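You operate a simulated robot arm through the tools that you are given. There is no shell and no other tool. Be economical: measure what you need, move in short steps, check, and stop when the job is done.

Carry out the task below with a simulated robot arm. There is one attempt and no reset: what you move stays moved.

JOB
Stand the steel packer with the largest size on its label from the top of the hub bench beside the blue nut runner. It goes on the side that lies toward x +0.7, y -0.7 (a direction in the base frame), with about 3 cm between them.

The check looks at the end state, three seconds after you hand in, the way a careful person would. Anything else that was tipped, shoved, dropped, spilled or broken makes it a failure.

ROBOT AND FRAMES
A 7-joint arm with a two-finger parallel gripper, fixed in place. Base frame: the origin is at the foot of the arm, x ahead of it, y to its left, z up; the work surface is at about z = 0. Readings come in m, degrees, newtons and seconds.
With the tool pointing down near the work surface it reaches from about 0.24 to 0.62 m from the base axis. Its first joint turns from -66.0 to 66.0 degrees. Payload 2.6 kg.
The tool frame sits at the grasp point between the pads (the TCP): z along the fingers, y along the line on which they close. The tips reach 0.03 m beyond it. The gripper opens to 0.094 m. The fingers are 0.028 m wide and 0.01 m thick; the gripper's body (0.05 by 0.096 m) begins 0.055 m behind the TCP.
Orientation is told as [roll, pitch, yaw] about the base's x, y, z axes, in that order, counted from this pose: with the fingers straight down and closing along the base's y, the tool's x points along the base's -x, its y along +y and its z along -z.

CONTROLS
- The arm moves only by the tool move_arm. Its argument "plan" is a list of rows, each a list of 6 numbers: the shift along the tool's x, y, z in cm, then the turn, a rotation vector about the tool's x, y, z in degrees. In form: [[x, y, z, ax, ay, az], ...]. A call has 1 to 12 rows; each row shifts and turns the commanded pose from where the row before left it, along the tool's axes as they then stand. "jaw" is the gripper command, from -1 (shut) to 1 (fully open), values between in proportion, set as the call begins (left out, the last holds). Each row takes 0.2 s and may step no farther than 0.05 m and 8.6 degrees from the row before; otherwise, or with a gripper value out of range, the whole call is refused. Where a pose cannot be reached the arm comes as near as it can. A force on the tool above 40 N (or 10 N above the force at the start of the call, whichever is more), or a blocked arm, ends the call early, and 0.2 s more pass. The fingers move at their own pace (about 0.072 m/s each) and stop on an object; they squeeze with about 31 N. The grip force told is the motor's: it shows also when the fingers shut on nothing. Time passes only in rows, and 0.2 s behind the last, so rows that do not move let the fingers close. It gives the time, the measured TCP pose, the force on the tool (base axes), the opening and the grip force at its end, in the units of the frame above (readings bear some noise).
- Cameras (640 x 400 px; columns grow to the right, rows downward): "scene" is fixed at [0.0362, 0.4335, 0.5693]; the picture's right is [-0.78, -0.62, 0.00], its down [-0.42, 0.53, -0.74] and it looks along [0.46, -0.58, -0.67] (base axes); focal length 301 px, centre (320, 200). "wrist" rides on the gripper at [-0.037, 0, -0.058] in the tool frame; the picture's right is [0.00, -1.00, 0.00], its down [0.97, 0.00, -0.24] and it looks along [0.24, 0.00, 0.97] (tool axes); focal length 218 px, centre (320, 200). There is no depth. A picture from a camera that has moved, and an enlarged one, comes with that camera's place and axes in the base frame and with its lens. The place of the scene camera against the robot may be out by one fixed shift of up to 0.018 m in any direction.
- camera(camera): a new picture of that camera. No time passes.
- inspect(camera, box): a new picture of the part [left, top, right, bottom] of that camera's present view, enlarged. No time passes.
- job_done(): hands the job in; it is judged then, once.

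Work in short steps. Places have to be worked out from the pictures, the camera data and where the tool is seen: move nearer, look again, correct. Check each grasp and each placing, and mend what went wrong. You have 90 turns and 46 pictures in all, those below and enlarged ones among them. Open the gripper and draw the arm clear of the work before you hand the job in, unless the task says otherwise; then end with one line.

The tools are called after "Call:" by a JSON object that holds its "fn" and its "kwargs". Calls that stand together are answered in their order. move_arm: Moves the arm, as the interface text tells. Its arguments: {"type":"object","properties":{"plan":{"type":"array","items":{"type":"array","items":{"type":"number"}}},"jaw":{"type":"number"}},"required":["plan"]} The other tools are called the same way: camera (camera) takes a picture; inspect (camera, box) takes an enlarged picture of a part of a camera's view; job_done () hands the job in.

At the start:

```text
time_s: 0.0
tool_pos: [0.3577, -0.0742, 0.2445]
ee_rot: [0.1, 0.0, 0.1]
wrist_force: [-0.1, 0.3, -0.7]
grip_width: 0.094
gripper_force: 0.0
```

scene: 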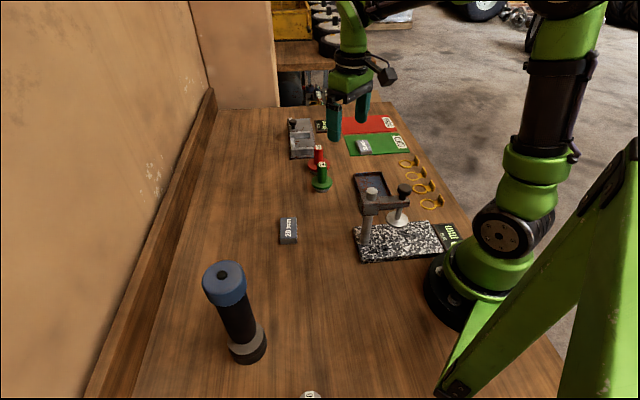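
wrist: 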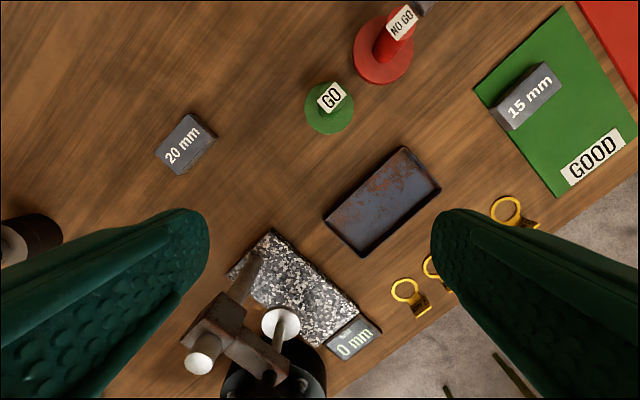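

I can see packers marked 20 mm, 15 mm and "?0 mm", and possibly one more near the fixture and one at the bottom edge. I'll enlarge the views to read every label.

Call:
{"fn": "inspect", "kwargs": {"camera": "scene", "box": [270, 90, 430, 190]}}

Call:
{"fn": "inspect", "kwargs": {"camera": "scene", "box": [340, 170, 500, 270]}}

Call:
{"fn": "inspect", "kwargs": {"camera": "scene", "box": [180, 240, 436, 400]}}

```text
4.00 times, centred on (350, 140) of scene
camera zoom: at [0.0362, 0.4335, 0.5693], right [-0.78, -0.62, 0.0], down [-0.42, 0.53, -0.74], along [0.46, -0.58, -0.67], focal length 1206 px, centre (200, 440)
```

zoom: 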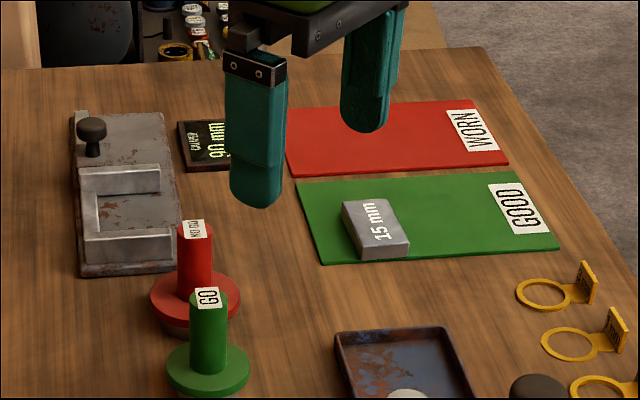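

```text
4.00 times, centred on (420, 220) of scene
camera zoom: at [0.0362, 0.4335, 0.5693], right [-0.78, -0.62, 0.0], down [-0.42, 0.53, -0.74], along [0.46, -0.58, -0.67], focal length 1206 px, centre (-80, 120)
```

zoom: 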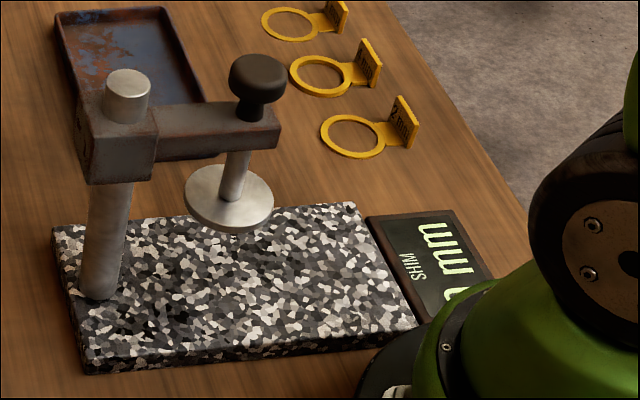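

```text
2.50 times, centred on (308, 320) of scene
camera zoom: at [0.0362, 0.4335, 0.5693], right [-0.78, -0.62, 0.0], down [-0.42, 0.53, -0.74], along [0.46, -0.58, -0.67], focal length 754 px, centre (350, -100)
```

zoom: 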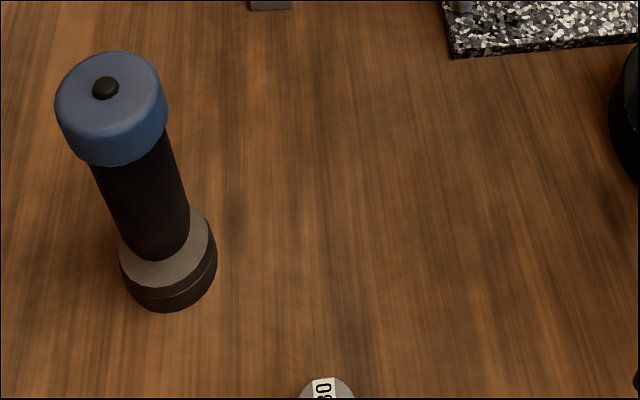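

The nut runner stands near (0.28, 0.335) and is about 0.21 m tall. A label at the bottom edge of the picture reads "?30", so there are parts out of view. I'll raise the arm and move left to look there with the wrist camera.

Call:
{"fn": "move_arm", "kwargs": {"plan": [[0, 0, -4, 0, 0, 0], [0, 0, -4, 0, 0, 0], [0, 4, 0, 0, 0, 0], [0, 4, 0, 0, 0, 0], [1, 4, 0, 0, 0, 0], [1, 4, 0, 0, 0, 0], [1, 4, 0, 0, 0, 0], [1, 4, 0, 0, 0, 0], [0, 0, 0, 0, 0, 0]]}}

Call:
{"fn": "camera", "kwargs": {"camera": "wrist"}}

```text
time_s: 2.0
tool_pos: [0.3185, 0.1667, 0.3241]
ee_rot: [0.0, 0.0, 0.0]
wrist_force: [0.1, -0.1, 0.2]
grip_width: 0.0941
gripper_force: 0.0
```

```text
40 pictures are left
camera wrist: at [0.3555, 0.1667, 0.3808], right [0.0, -1.0, 0.0], down [-0.97, 0.0, 0.24], along [-0.24, 0.0, -0.97], focal length 218 px, centre (320, 200)
```

wrist: 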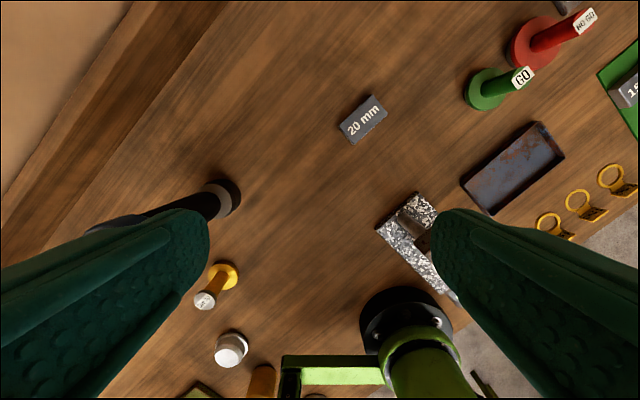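

Several more items are visible on the near-left side, so I'll enlarge that part to identify them.

Call:
{"fn": "inspect", "kwargs": {"camera": "wrist", "box": [170, 250, 330, 400]}}

Call:
{"fn": "inspect", "kwargs": {"camera": "wrist", "box": [320, 0, 640, 200]}}

```text
2.67 times, centred on (250, 325) of wrist
camera zoom: at [0.3555, 0.1667, 0.3808], right [0.0, -1.0, 0.0], down [-0.97, 0.0, 0.24], along [-0.24, 0.0, -0.97], focal length 582 px, centre (507, -133)
```

zoom: 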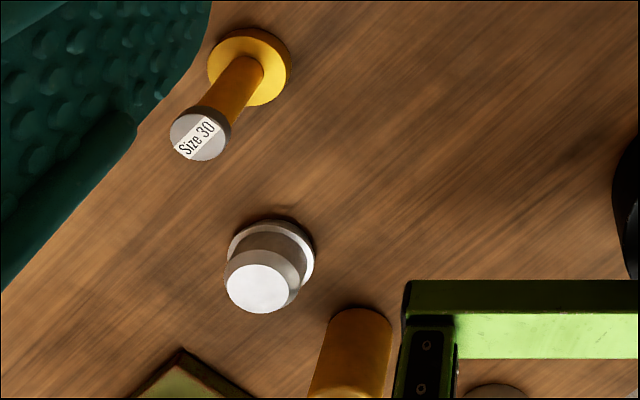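

```text
2.00 times, centred on (480, 100) of wrist
camera zoom: at [0.3555, 0.1667, 0.3808], right [0.0, -1.0, 0.0], down [-0.97, 0.0, 0.24], along [-0.24, 0.0, -0.97], focal length 436 px, centre (0, 400)
```

zoom: 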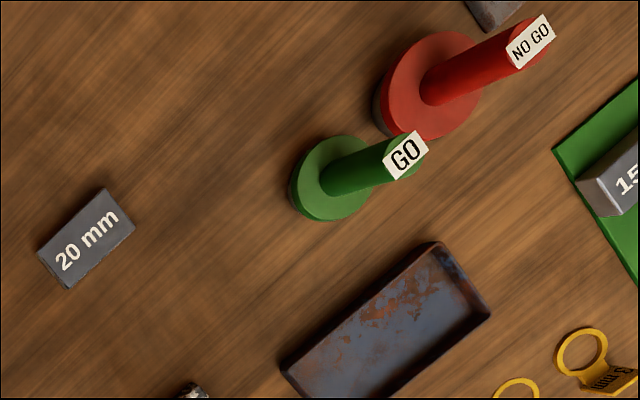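

The "Size 30" item is a yellow mandrel, not a packer. I'll tilt the camera toward the base to check that corner for more packers.

Call:
{"fn": "move_arm", "kwargs": {"plan": [[0, 0, 0, 0, 8, 0], [0, 0, 0, 0, 8, 0], [0, 0, 0, 0, 8, 0], [0, 0, 0, 0, 8, 0], [0, 0, 0, 0, 0, 0]]}}

Call:
{"fn": "camera", "kwargs": {"camera": "wrist"}}

```text
time_s: 3.2
tool_pos: [0.3192, 0.1666, 0.3245]
ee_rot: [-0.1, 32.1, -0.1]
wrist_force: [0.5, 0.1, 0.0]
grip_width: 0.0939
gripper_force: 0.0
```

```text
37 pictures are left
camera wrist: at [0.3804, 0.1657, 0.3525], right [0.0, -1.0, 0.0], down [-0.7, 0.0, 0.72], along [-0.72, 0.0, -0.7], focal length 218 px, centre (320, 200)
```

wrist: 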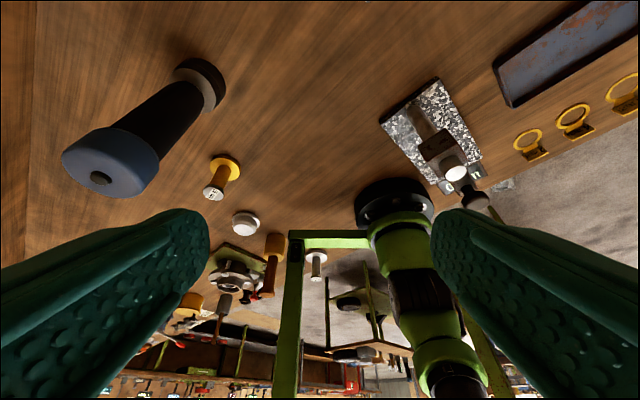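

There are no packers on this side. I'll check the far end in the scene view, where the arm no longer blocks it.

Call:
{"fn": "inspect", "kwargs": {"camera": "scene", "box": [260, 80, 460, 205]}}

Call:
{"fn": "camera", "kwargs": {"camera": "scene"}}

```text
3.20 times, centred on (360, 142) of scene
camera zoom: at [0.0362, 0.4335, 0.5693], right [-0.78, -0.62, 0.0], down [-0.42, 0.53, -0.74], along [0.46, -0.58, -0.67], focal length 964 px, centre (192, 384)
```

zoom: 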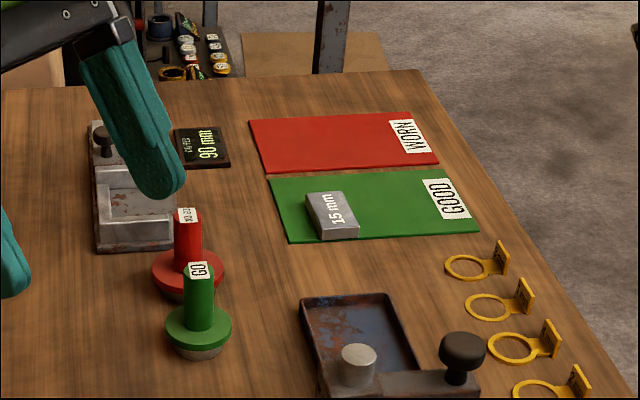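

```text
35 pictures are left
```

scene: 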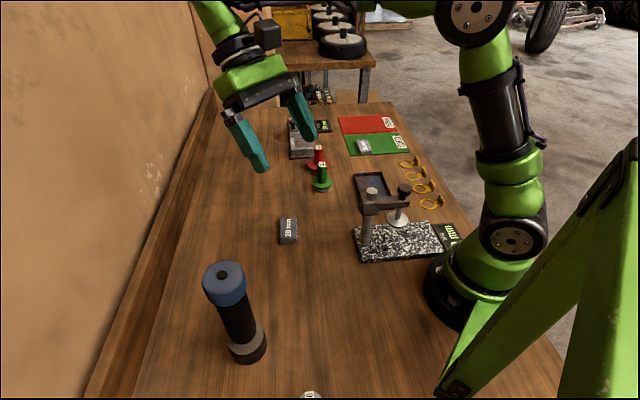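

The candidates are 15 mm and 20 mm, so the 20 mm block near (0.398, 0.10) is the one to move. I'll level the tool and look straight down on it from closer.

Call:
{"fn": "move_arm", "kwargs": {"plan": [[0, 0, 0, 0, -8, 0], [0, 0, 0, 0, -8, 0], [0, 0, 0, 0, -8, 0], [0, 0, 0, 0, -8, 0], [-4, -3, 0, 0, 0, 0], [-4, -3.5, 0, 0, 0, 0], [-1, 0, 4, 0, 0, 0], [0, 0, 4, 0, 0, 0], [0, 0, 4, 0, 0, 0], [0, 0, 0, 0, 0, 0]]}}

Call:
{"fn": "camera", "kwargs": {"camera": "wrist"}}

```text
refused: row 6 steps farther than a row can; nothing moved
```

```text
34 pictures are left
camera wrist: at [0.3804, 0.1657, 0.3525], right [0.0, -1.0, 0.0], down [-0.7, 0.0, 0.72], along [-0.72, 0.0, -0.7], focal length 218 px, centre (320, 200)
```

wrist: 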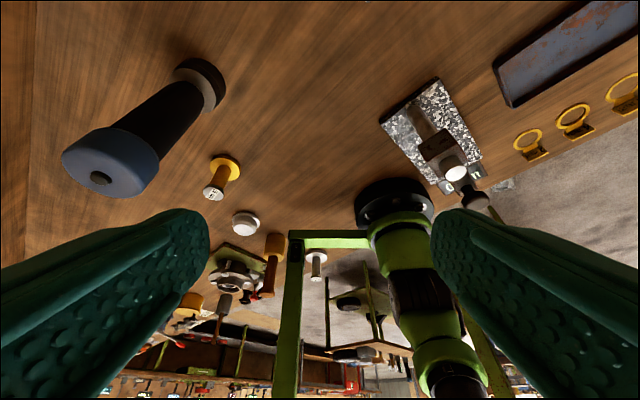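

The plan was refused because one step was too long, so nothing moved. I'll send it again with shorter steps.

Call:
{"fn": "move_arm", "kwargs": {"plan": [[0, 0, 0, 0, -8, 0], [0, 0, 0, 0, -8, 0], [0, 0, 0, 0, -8, 0], [0, 0, 0, 0, -8, 0], [-3, -3, 0, 0, 0, 0], [-3, -3, 0, 0, 0, 0], [-3, -0.5, 2, 0, 0, 0], [0, 0, 4, 0, 0, 0], [0, 0, 4, 0, 0, 0], [0, 0, 2, 0, 0, 0], [0, 0, 0, 0, 0, 0]]}}

```text
time_s: 5.6
tool_pos: [0.4068, 0.0993, 0.2075]
ee_rot: [-0.1, 0.0, 0.0]
wrist_force: [0.4, 0.2, 0.3]
grip_width: 0.0939
gripper_force: 0.0
```

The tool is level again at (0.407, 0.099, 0.2075). I'll take a picture to measure the packer.

Call:
{"fn": "camera", "kwargs": {"camera": "wrist"}}

Call:
{"fn": "inspect", "kwargs": {"camera": "wrist", "box": [240, 120, 400, 220]}}

```text
33 pictures are left
camera wrist: at [0.4441, 0.0989, 0.263], right [0.0, -1.0, 0.0], down [-0.97, 0.0, 0.24], along [-0.24, 0.0, -0.97], focal length 218 px, centre (320, 200)
```

wrist: 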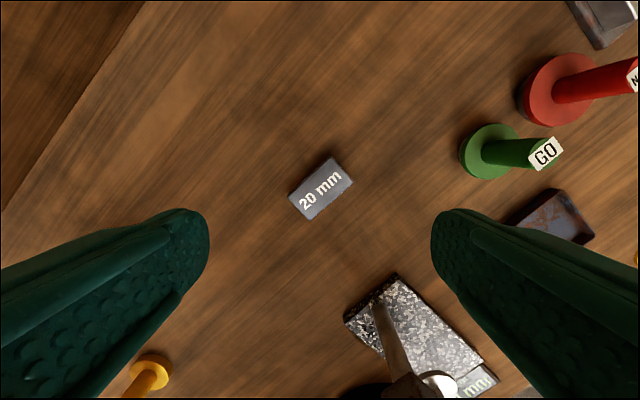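

```text
4.00 times, centred on (320, 170) of wrist
camera zoom: at [0.4441, 0.0989, 0.263], right [0.0, -1.0, 0.0], down [-0.97, 0.0, 0.24], along [-0.24, 0.0, -0.97], focal length 873 px, centre (320, 320)
```

zoom: 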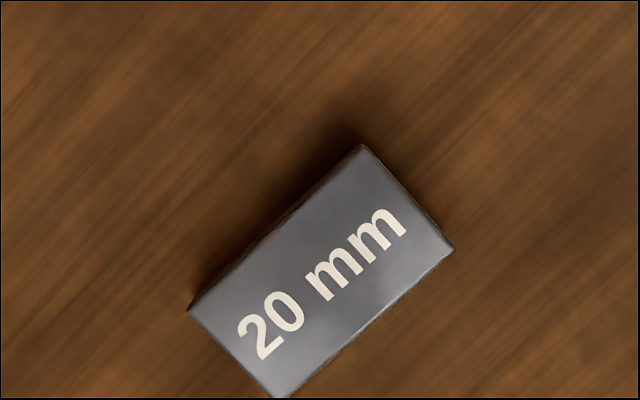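

The packer's centre is at about (0.396, 0.099). It is about 6.6 × 3.8 cm, and its long axis runs at about -47°. I'll centre the tool, turn it so the fingers close across the short side, and go down part way.

Call:
{"fn": "move_arm", "kwargs": {"plan": [[1.05, 0, 0, 0, 0, 0], [0, 0, 0, 0, 0, 7.9], [0, 0, 0, 0, 0, 7.9], [0, 0, 0, 0, 0, 7.9], [0, 0, 0, 0, 0, 7.9], [0, 0, 0, 0, 0, 7.9], [0, 0, 0, 0, 0, 7.5], [0, 0, 4, 0, 0, 0], [0, 0, 4, 0, 0, 0], [0, 0, 0, 0, 0, 0]]}}

Call:
{"fn": "camera", "kwargs": {"camera": "wrist"}}

```text
time_s: 7.8
tool_pos: [0.3965, 0.1035, 0.1233]
ee_rot: [0.1, 0.0, -46.9]
wrist_force: [0.6, 0.3, 0.4]
grip_width: 0.0939
gripper_force: 0.2
```

```text
31 pictures are left
camera wrist: at [0.4205, 0.0753, 0.1803], right [-0.73, -0.68, 0.0], down [-0.66, 0.71, 0.24], along [-0.16, 0.18, -0.97], focal length 218 px, centre (320, 200)
```

wrist: 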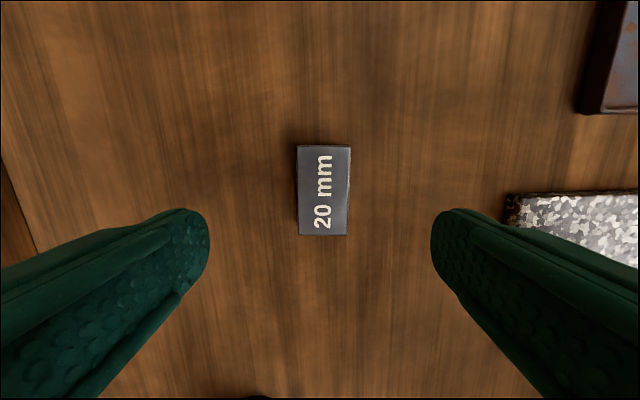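

The packer lines up with the jaw and is off by only about (-0.3, -0.26) cm in the tool frame. I'll correct that and lower until the tips are about 1 cm above the bench.

Call:
{"fn": "move_arm", "kwargs": {"plan": [[-0.3, -0.26, 0, 0, 0, 0], [0, 0, 4, 0, 0, 0], [0, 0, 2.5, 0, 0, 0], [0, 0, 1.5, 0, 0, 0], [0, 0, 0, 0, 0, 0]]}}

Call:
{"fn": "camera", "kwargs": {"camera": "wrist"}}

```text
time_s: 9.0
tool_pos: [0.3986, 0.0974, 0.0438]
ee_rot: [0.0, -0.1, -47.0]
wrist_force: [-0.1, -0.9, -0.5]
grip_width: 0.0942
gripper_force: 0.1
```

```text
30 pictures are left
camera wrist: at [0.422, 0.0701, 0.1011], right [-0.73, -0.68, 0.0], down [-0.66, 0.71, 0.24], along [-0.16, 0.18, -0.97], focal length 218 px, centre (320, 200)
```

wrist: 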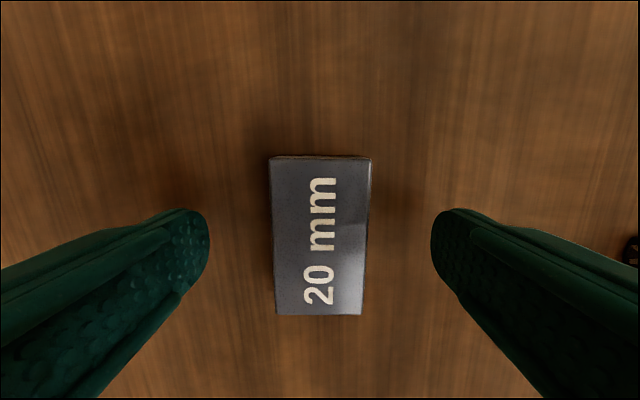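

The packer is centred, about 6.7 × 3.7 cm and just under 2 cm high. I'll lower the last centimetre and close the jaw.

Call:
{"fn": "move_arm", "kwargs": {"plan": [[-0.1, 0, 0.9, 0, 0, 0], [0, 0, 0, 0, 0, 0]]}}

Call:
{"fn": "move_arm", "kwargs": {"jaw": -1, "plan": [[0, 0, 0, 0, 0, 0], [0, 0, 0, 0, 0, 0], [0, 0, 0, 0, 0, 0], [0, 0, 0, 0, 0, 0]]}}

```text
time_s: 9.6
tool_pos: [0.3983, 0.0956, 0.0352]
ee_rot: [0.0, 0.0, -47.0]
wrist_force: [-1.4, -0.1, -0.8]
grip_width: 0.0942
gripper_force: 0.0
```

```text
time_s: 10.6
tool_pos: [0.3973, 0.0955, 0.0349]
ee_rot: [0.0, 0.1, -47.0]
wrist_force: [0.8, 0.3, -0.5]
grip_width: 0.0396
gripper_force: 31.1
```

The packer is gripped at 39.6 mm opening with 31 N. I'll lift it and shift sideways so the nut runner lies straight ahead along tool x, then look.

Call:
{"fn": "move_arm", "kwargs": {"plan": [[0, 0, -2, 0, 0, 0], [0, 0, -4, 0, 0, 0], [0, 0, -4, 0, 0, 0], [0, 4, 0, 0, 0, 0], [0, 4, 0, 0, 0, 0], [3, 0, 0, 0, 0, 0], [0, 0, 0, 0, 0, 0]]}}

Call:
{"fn": "camera", "kwargs": {"camera": "wrist"}}

Call:
{"fn": "camera", "kwargs": {"camera": "scene"}}

```text
time_s: 12.2
tool_pos: [0.4356, 0.1704, 0.1372]
ee_rot: [-0.1, 0.0, -47.0]
wrist_force: [0.2, -0.3, -4.1]
grip_width: 0.0397
gripper_force: 30.6
```

```text
29 pictures are left
camera wrist: at [0.4595, 0.1448, 0.1931], right [-0.73, -0.68, 0.0], down [-0.66, 0.71, 0.24], along [-0.16, 0.18, -0.97], focal length 218 px, centre (320, 200)
```

wrist: 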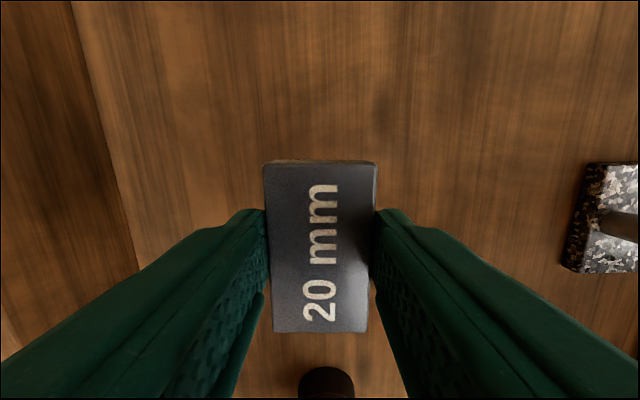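

```text
28 pictures are left
```

scene: 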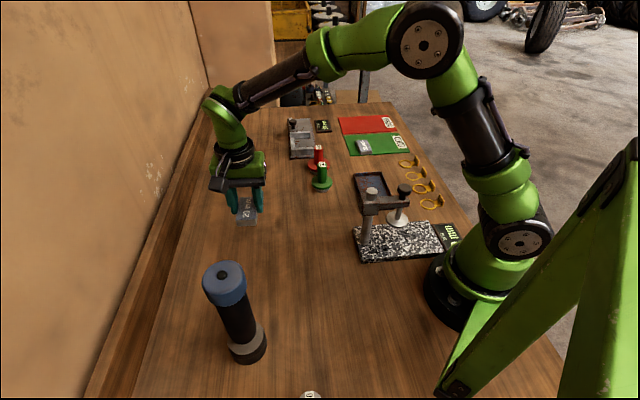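

The packer is held straight, and the nut runner's base is just coming into view ahead. I'll tilt the camera forward to measure the base properly.

Call:
{"fn": "move_arm", "kwargs": {"plan": [[0, 0, 0, 0, 8, 0], [0, 0, 0, 0, 8, 0], [0, 0, 0, 0, 8, 0], [0, 0, 0, 0, 0, 0]]}}

Call:
{"fn": "camera", "kwargs": {"camera": "wrist"}}

```text
time_s: 13.2
tool_pos: [0.4356, 0.1727, 0.136]
ee_rot: [0.0, 24.1, -47.1]
wrist_force: [-0.1, 0.3, -4.0]
grip_width: 0.0397
gripper_force: 30.5
```

```text
27 pictures are left
camera wrist: at [0.4738, 0.1304, 0.1726], right [-0.73, -0.68, 0.0], down [-0.54, 0.58, 0.62], along [-0.42, 0.45, -0.79], focal length 218 px, centre (320, 200)
```

wrist: 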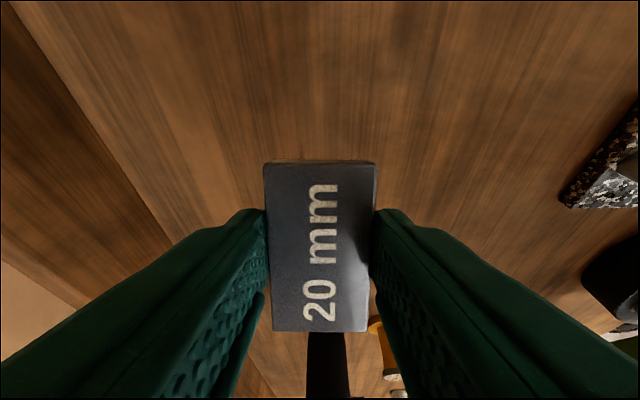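

The packer measures about 7 × 4 cm and sits 0.45 cm ahead of the TCP. Combining the wrist and scene readings, I put the nut runner's axis near (0.269, 0.340) with a base radius of about 3.4 cm. The TCP goal is therefore about (0.342, 0.266) at yaw -45. I'll level the tool and go most of the way.

Call:
{"fn": "move_arm", "kwargs": {"plan": [[0, 0, 0, 0, -8, 0], [0, 0, 0, 0, -8, 0], [0, 0, 0, 0, -8, 0], [0, 0, 0, 0, 0, -2], [4, 0, 0, 0, 0, 0], [4, 0, 0, 0, 0, 0], [0, 0, 3, 0, 0, 0], [0, 0, 0, 0, 0, 0]]}}

Call:
{"fn": "camera", "kwargs": {"camera": "wrist"}}

Call:
{"fn": "camera", "kwargs": {"camera": "scene"}}

```text
time_s: 15.0
tool_pos: [0.3786, 0.2298, 0.1026]
ee_rot: [0.0, 0.0, -45.0]
wrist_force: [0.8, 0.4, -3.9]
grip_width: 0.0395
gripper_force: 31.2
```

```text
26 pictures are left
camera wrist: at [0.4042, 0.204, 0.1616], right [-0.71, -0.71, 0.0], down [-0.69, 0.69, 0.24], along [-0.17, 0.17, -0.97], focal length 218 px, centre (320, 200)
```

wrist: 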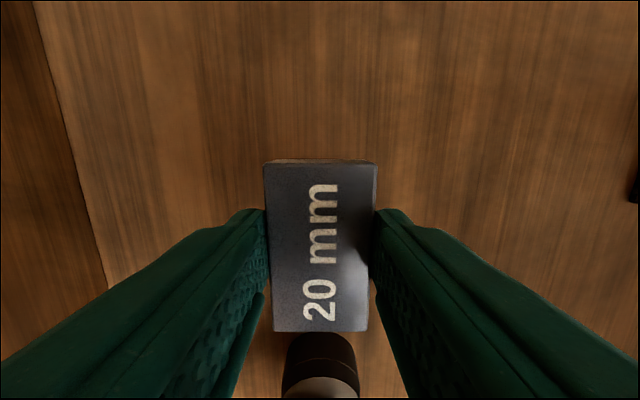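

```text
25 pictures are left
```

scene: 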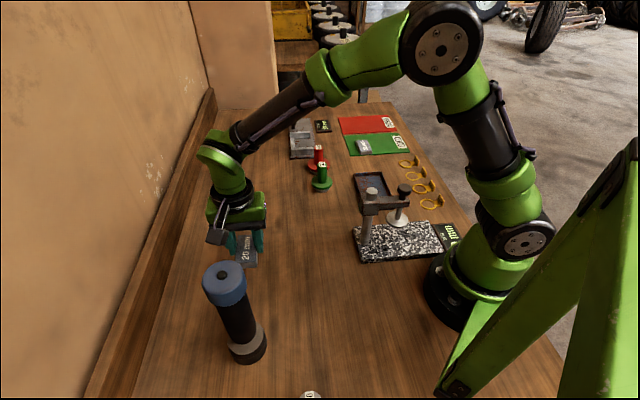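

The nut runner's base is straight ahead, with its near edge about 12.3 cm from the TCP and laterally centred. I'll move forward 5.2 cm and lower to just above the bench.

Call:
{"fn": "move_arm", "kwargs": {"plan": [[2.6, 0, 0, 0, 0, 0], [2.6, 0, 0, 0, 0, 0], [0, 0, 3, 0, 0, 0], [0, 0, 2, 0, 0, 0], [0, 0, 0.8, 0, 0, 0], [0, 0, 0, 0, 0, 0]]}}

Call:
{"fn": "inspect", "kwargs": {"camera": "scene", "box": [160, 220, 352, 380]}}

Call:
{"fn": "camera", "kwargs": {"camera": "wrist"}}

```text
time_s: 16.4
tool_pos: [0.3435, 0.2668, 0.0472]
ee_rot: [0.0, -0.1, -45.0]
wrist_force: [0.9, -0.6, -3.6]
grip_width: 0.0399
gripper_force: 31.2
```

```text
2.50 times, centred on (256, 300) of scene
camera zoom: at [0.0362, 0.4335, 0.5693], right [-0.78, -0.62, 0.0], down [-0.42, 0.53, -0.74], along [0.46, -0.58, -0.67], focal length 754 px, centre (480, -50)
```

zoom: 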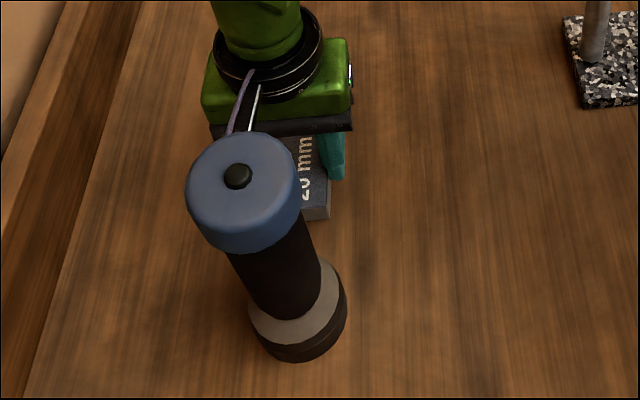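

```text
23 pictures are left
camera wrist: at [0.3684, 0.241, 0.1043], right [-0.71, -0.71, 0.0], down [-0.69, 0.69, 0.24], along [-0.17, 0.17, -0.97], focal length 218 px, centre (320, 200)
```

wrist: 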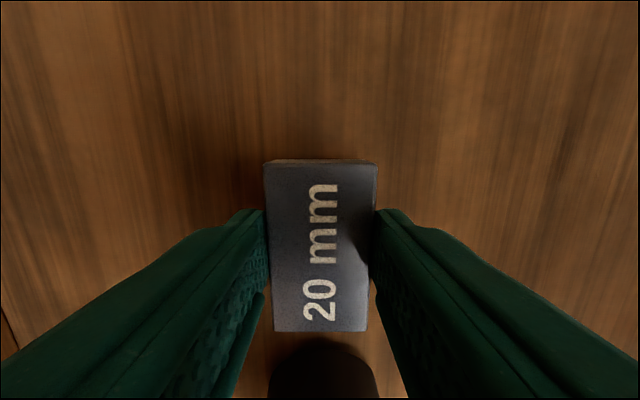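

The near edge of the base is about 7.2 cm from the TCP and the packer's front is at 4.0 cm, so the gap is about 3.2 cm. I'll lower onto the bench.

Call:
{"fn": "move_arm", "kwargs": {"plan": [[0.1, 0, 0.7, 0, 0, 0], [0, 0, 0.4, 0, 0, 0], [0, 0, 0, 0, 0, 0]]}}

```text
time_s: 17.2
tool_pos: [0.3416, 0.2675, 0.0368]
ee_rot: [0.0, 0.1, -44.9]
wrist_force: [1.0, 0.2, -3.5]
grip_width: 0.0395
gripper_force: 31.0
```

The packer's weight is still on the tool, about 2 mm above the grasp height. I'll lower slightly further.

Call:
{"fn": "move_arm", "kwargs": {"plan": [[0, 0, 0.15, 0, 0, 0], [0, 0, 0.1, 0, 0, 0], [0, 0, 0, 0, 0, 0]]}}

```text
time_s: 18.0
tool_pos: [0.3418, 0.2674, 0.0356]
ee_rot: [0.1, 0.0, -45.0]
wrist_force: [-8.3, -6.0, 27.2]
grip_width: 0.04
gripper_force: 31.2
```

There is contact with the bench at 27 N. I'll ease off slightly, then open the jaw.

Call:
{"fn": "move_arm", "kwargs": {"plan": [[0, 0, -0.1, 0, 0, 0], [0, 0, 0, 0, 0, 0]]}}

Call:
{"fn": "move_arm", "kwargs": {"jaw": 1, "plan": [[0, 0, 0, 0, 0, 0], [0, 0, 0, 0, 0, 0], [0, 0, 0, 0, 0, 0], [0, 0, 0, 0, 0, 0]]}}

Call:
{"fn": "camera", "kwargs": {"camera": "wrist"}}

```text
time_s: 18.6
tool_pos: [0.342, 0.2672, 0.0355]
ee_rot: [0.1, -0.1, -44.9]
wrist_force: [-2.7, 2.7, 11.2]
grip_width: 0.0397
gripper_force: 31.0
```

```text
time_s: 19.6
tool_pos: [0.3432, 0.2665, 0.0352]
ee_rot: [0.0, 0.1, -45.0]
wrist_force: [0.3, -0.5, -0.3]
grip_width: 0.0942
gripper_force: 0.1
```

```text
22 pictures are left
camera wrist: at [0.3679, 0.2402, 0.0924], right [-0.71, -0.71, 0.0], down [-0.69, 0.69, 0.24], along [-0.17, 0.17, -0.97], focal length 218 px, centre (320, 200)
```

wrist: 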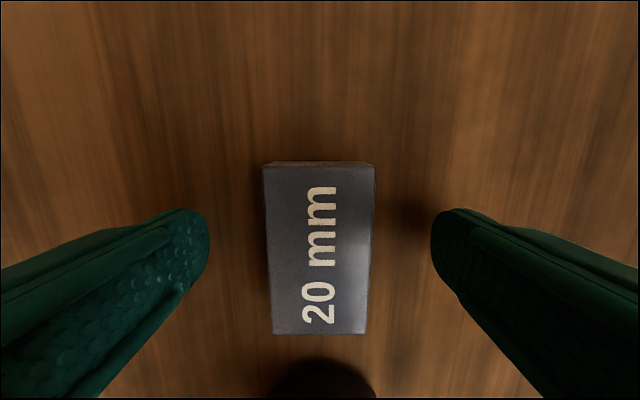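

The packer is released and flat, with a gap of about 3.1 cm. I'll rise straight up, back away from the nut runner, and check in both views.

Call:
{"fn": "move_arm", "kwargs": {"plan": [[0, 0, -2, 0, 0, 0], [0, 0, -4, 0, 0, 0], [-2, 0, -4, 0, 0, 0], [-4, 0, -2, 0, 0, 0], [-4, 0, -2, 0, 0, 0], [-4, 0, -2, 0, 0, 0], [0, -4, -2, 0, 0, 0], [0, -4, 0, 0, 0, 0], [0, 0, 0, 0, 0, 0]]}}

Call:
{"fn": "camera", "kwargs": {"camera": "scene"}}

Call:
{"fn": "inspect", "kwargs": {"camera": "scene", "box": [160, 220, 352, 380]}}

Call:
{"fn": "camera", "kwargs": {"camera": "wrist"}}

```text
time_s: 21.6
tool_pos: [0.3853, 0.1117, 0.2164]
ee_rot: [0.0, 0.1, -45.1]
wrist_force: [-0.4, -1.5, -0.7]
grip_width: 0.0936
gripper_force: 0.1
```

```text
21 pictures are left
```

scene: 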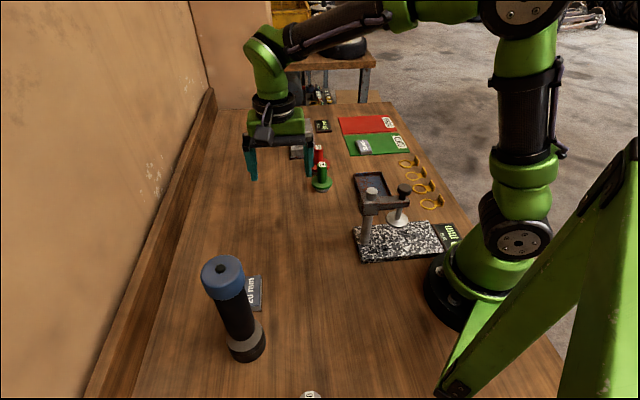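

```text
2.50 times, centred on (256, 300) of scene
camera zoom: at [0.0362, 0.4335, 0.5693], right [-0.78, -0.62, 0.0], down [-0.42, 0.53, -0.74], along [0.46, -0.58, -0.67], focal length 754 px, centre (480, -50)
```

zoom: 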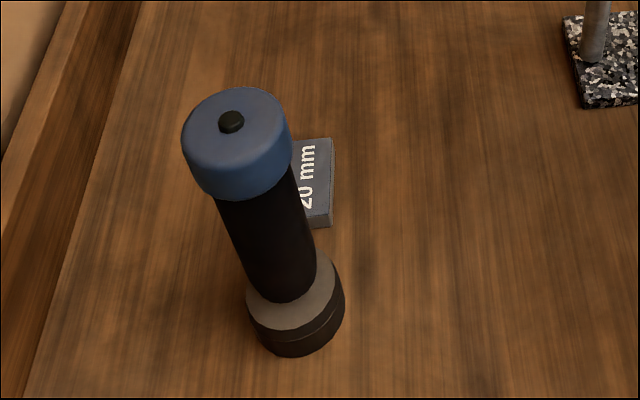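

```text
19 pictures are left
camera wrist: at [0.4102, 0.086, 0.2722], right [-0.71, -0.71, 0.0], down [-0.69, 0.69, 0.24], along [-0.17, 0.17, -0.97], focal length 218 px, centre (320, 200)
```

wrist: 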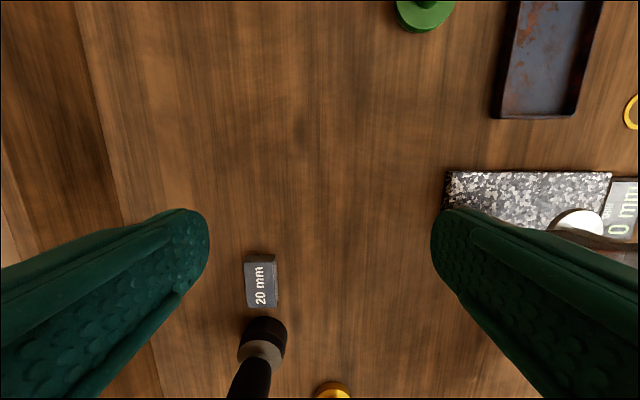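

The nut runner's cap seems to sit differently from the start (knob at about (221, 269) against (222, 275)). The mid-move picture also showed the cap displaced, so the arm may have nudged it. I'll wait a moment and take the same enlarged view as at the start to compare.

Call:
{"fn": "move_arm", "kwargs": {"plan": [[0, 0, 0, 0, 0, 0], [0, 0, 0, 0, 0, 0], [0, 0, 0, 0, 0, 0], [0, 0, 0, 0, 0, 0], [0, 0, 0, 0, 0, 0]]}}

Call:
{"fn": "inspect", "kwargs": {"camera": "scene", "box": [180, 240, 436, 400]}}

```text
time_s: 22.8
tool_pos: [0.3854, 0.1146, 0.2149]
ee_rot: [0.1, 0.1, -45.0]
wrist_force: [-0.4, 0.3, -0.5]
grip_width: 0.0939
gripper_force: 0.0
```

```text
2.50 times, centred on (308, 320) of scene
camera zoom: at [0.0362, 0.4335, 0.5693], right [-0.78, -0.62, 0.0], down [-0.42, 0.53, -0.74], along [0.46, -0.58, -0.67], focal length 754 px, centre (350, -100)
```

zoom: 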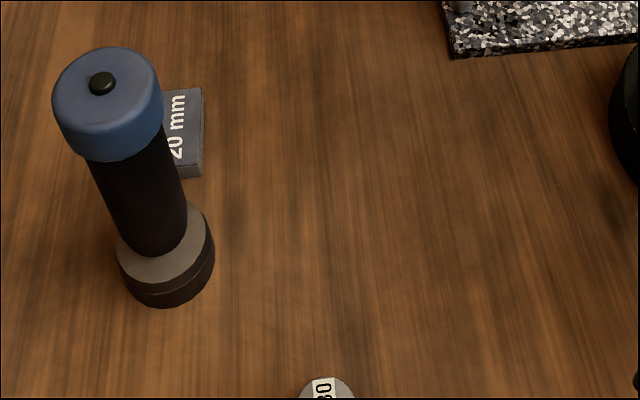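

The nut runner is upright and steady, but it sits about 4 mm from where it started, so the arm did touch it. Gripping it to restore 4 mm would risk a bigger upset, so I'm leaving it. The gap from the wrist view is about 3.0 cm, the packer is flat on the correct side, and everything else looks untouched. The gripper is open and clear, so I'm handing in.

Call:
{"fn": "job_done", "kwargs": {}}

```text
The job is handed in.
```

I placed the 20 mm packer flat on the bench on the +x/-y side of the blue nut runner, with a gap of about 3 cm; while I was placing it, the arm rocked the nut runner, which is upright again but about 4 mm from where it started.
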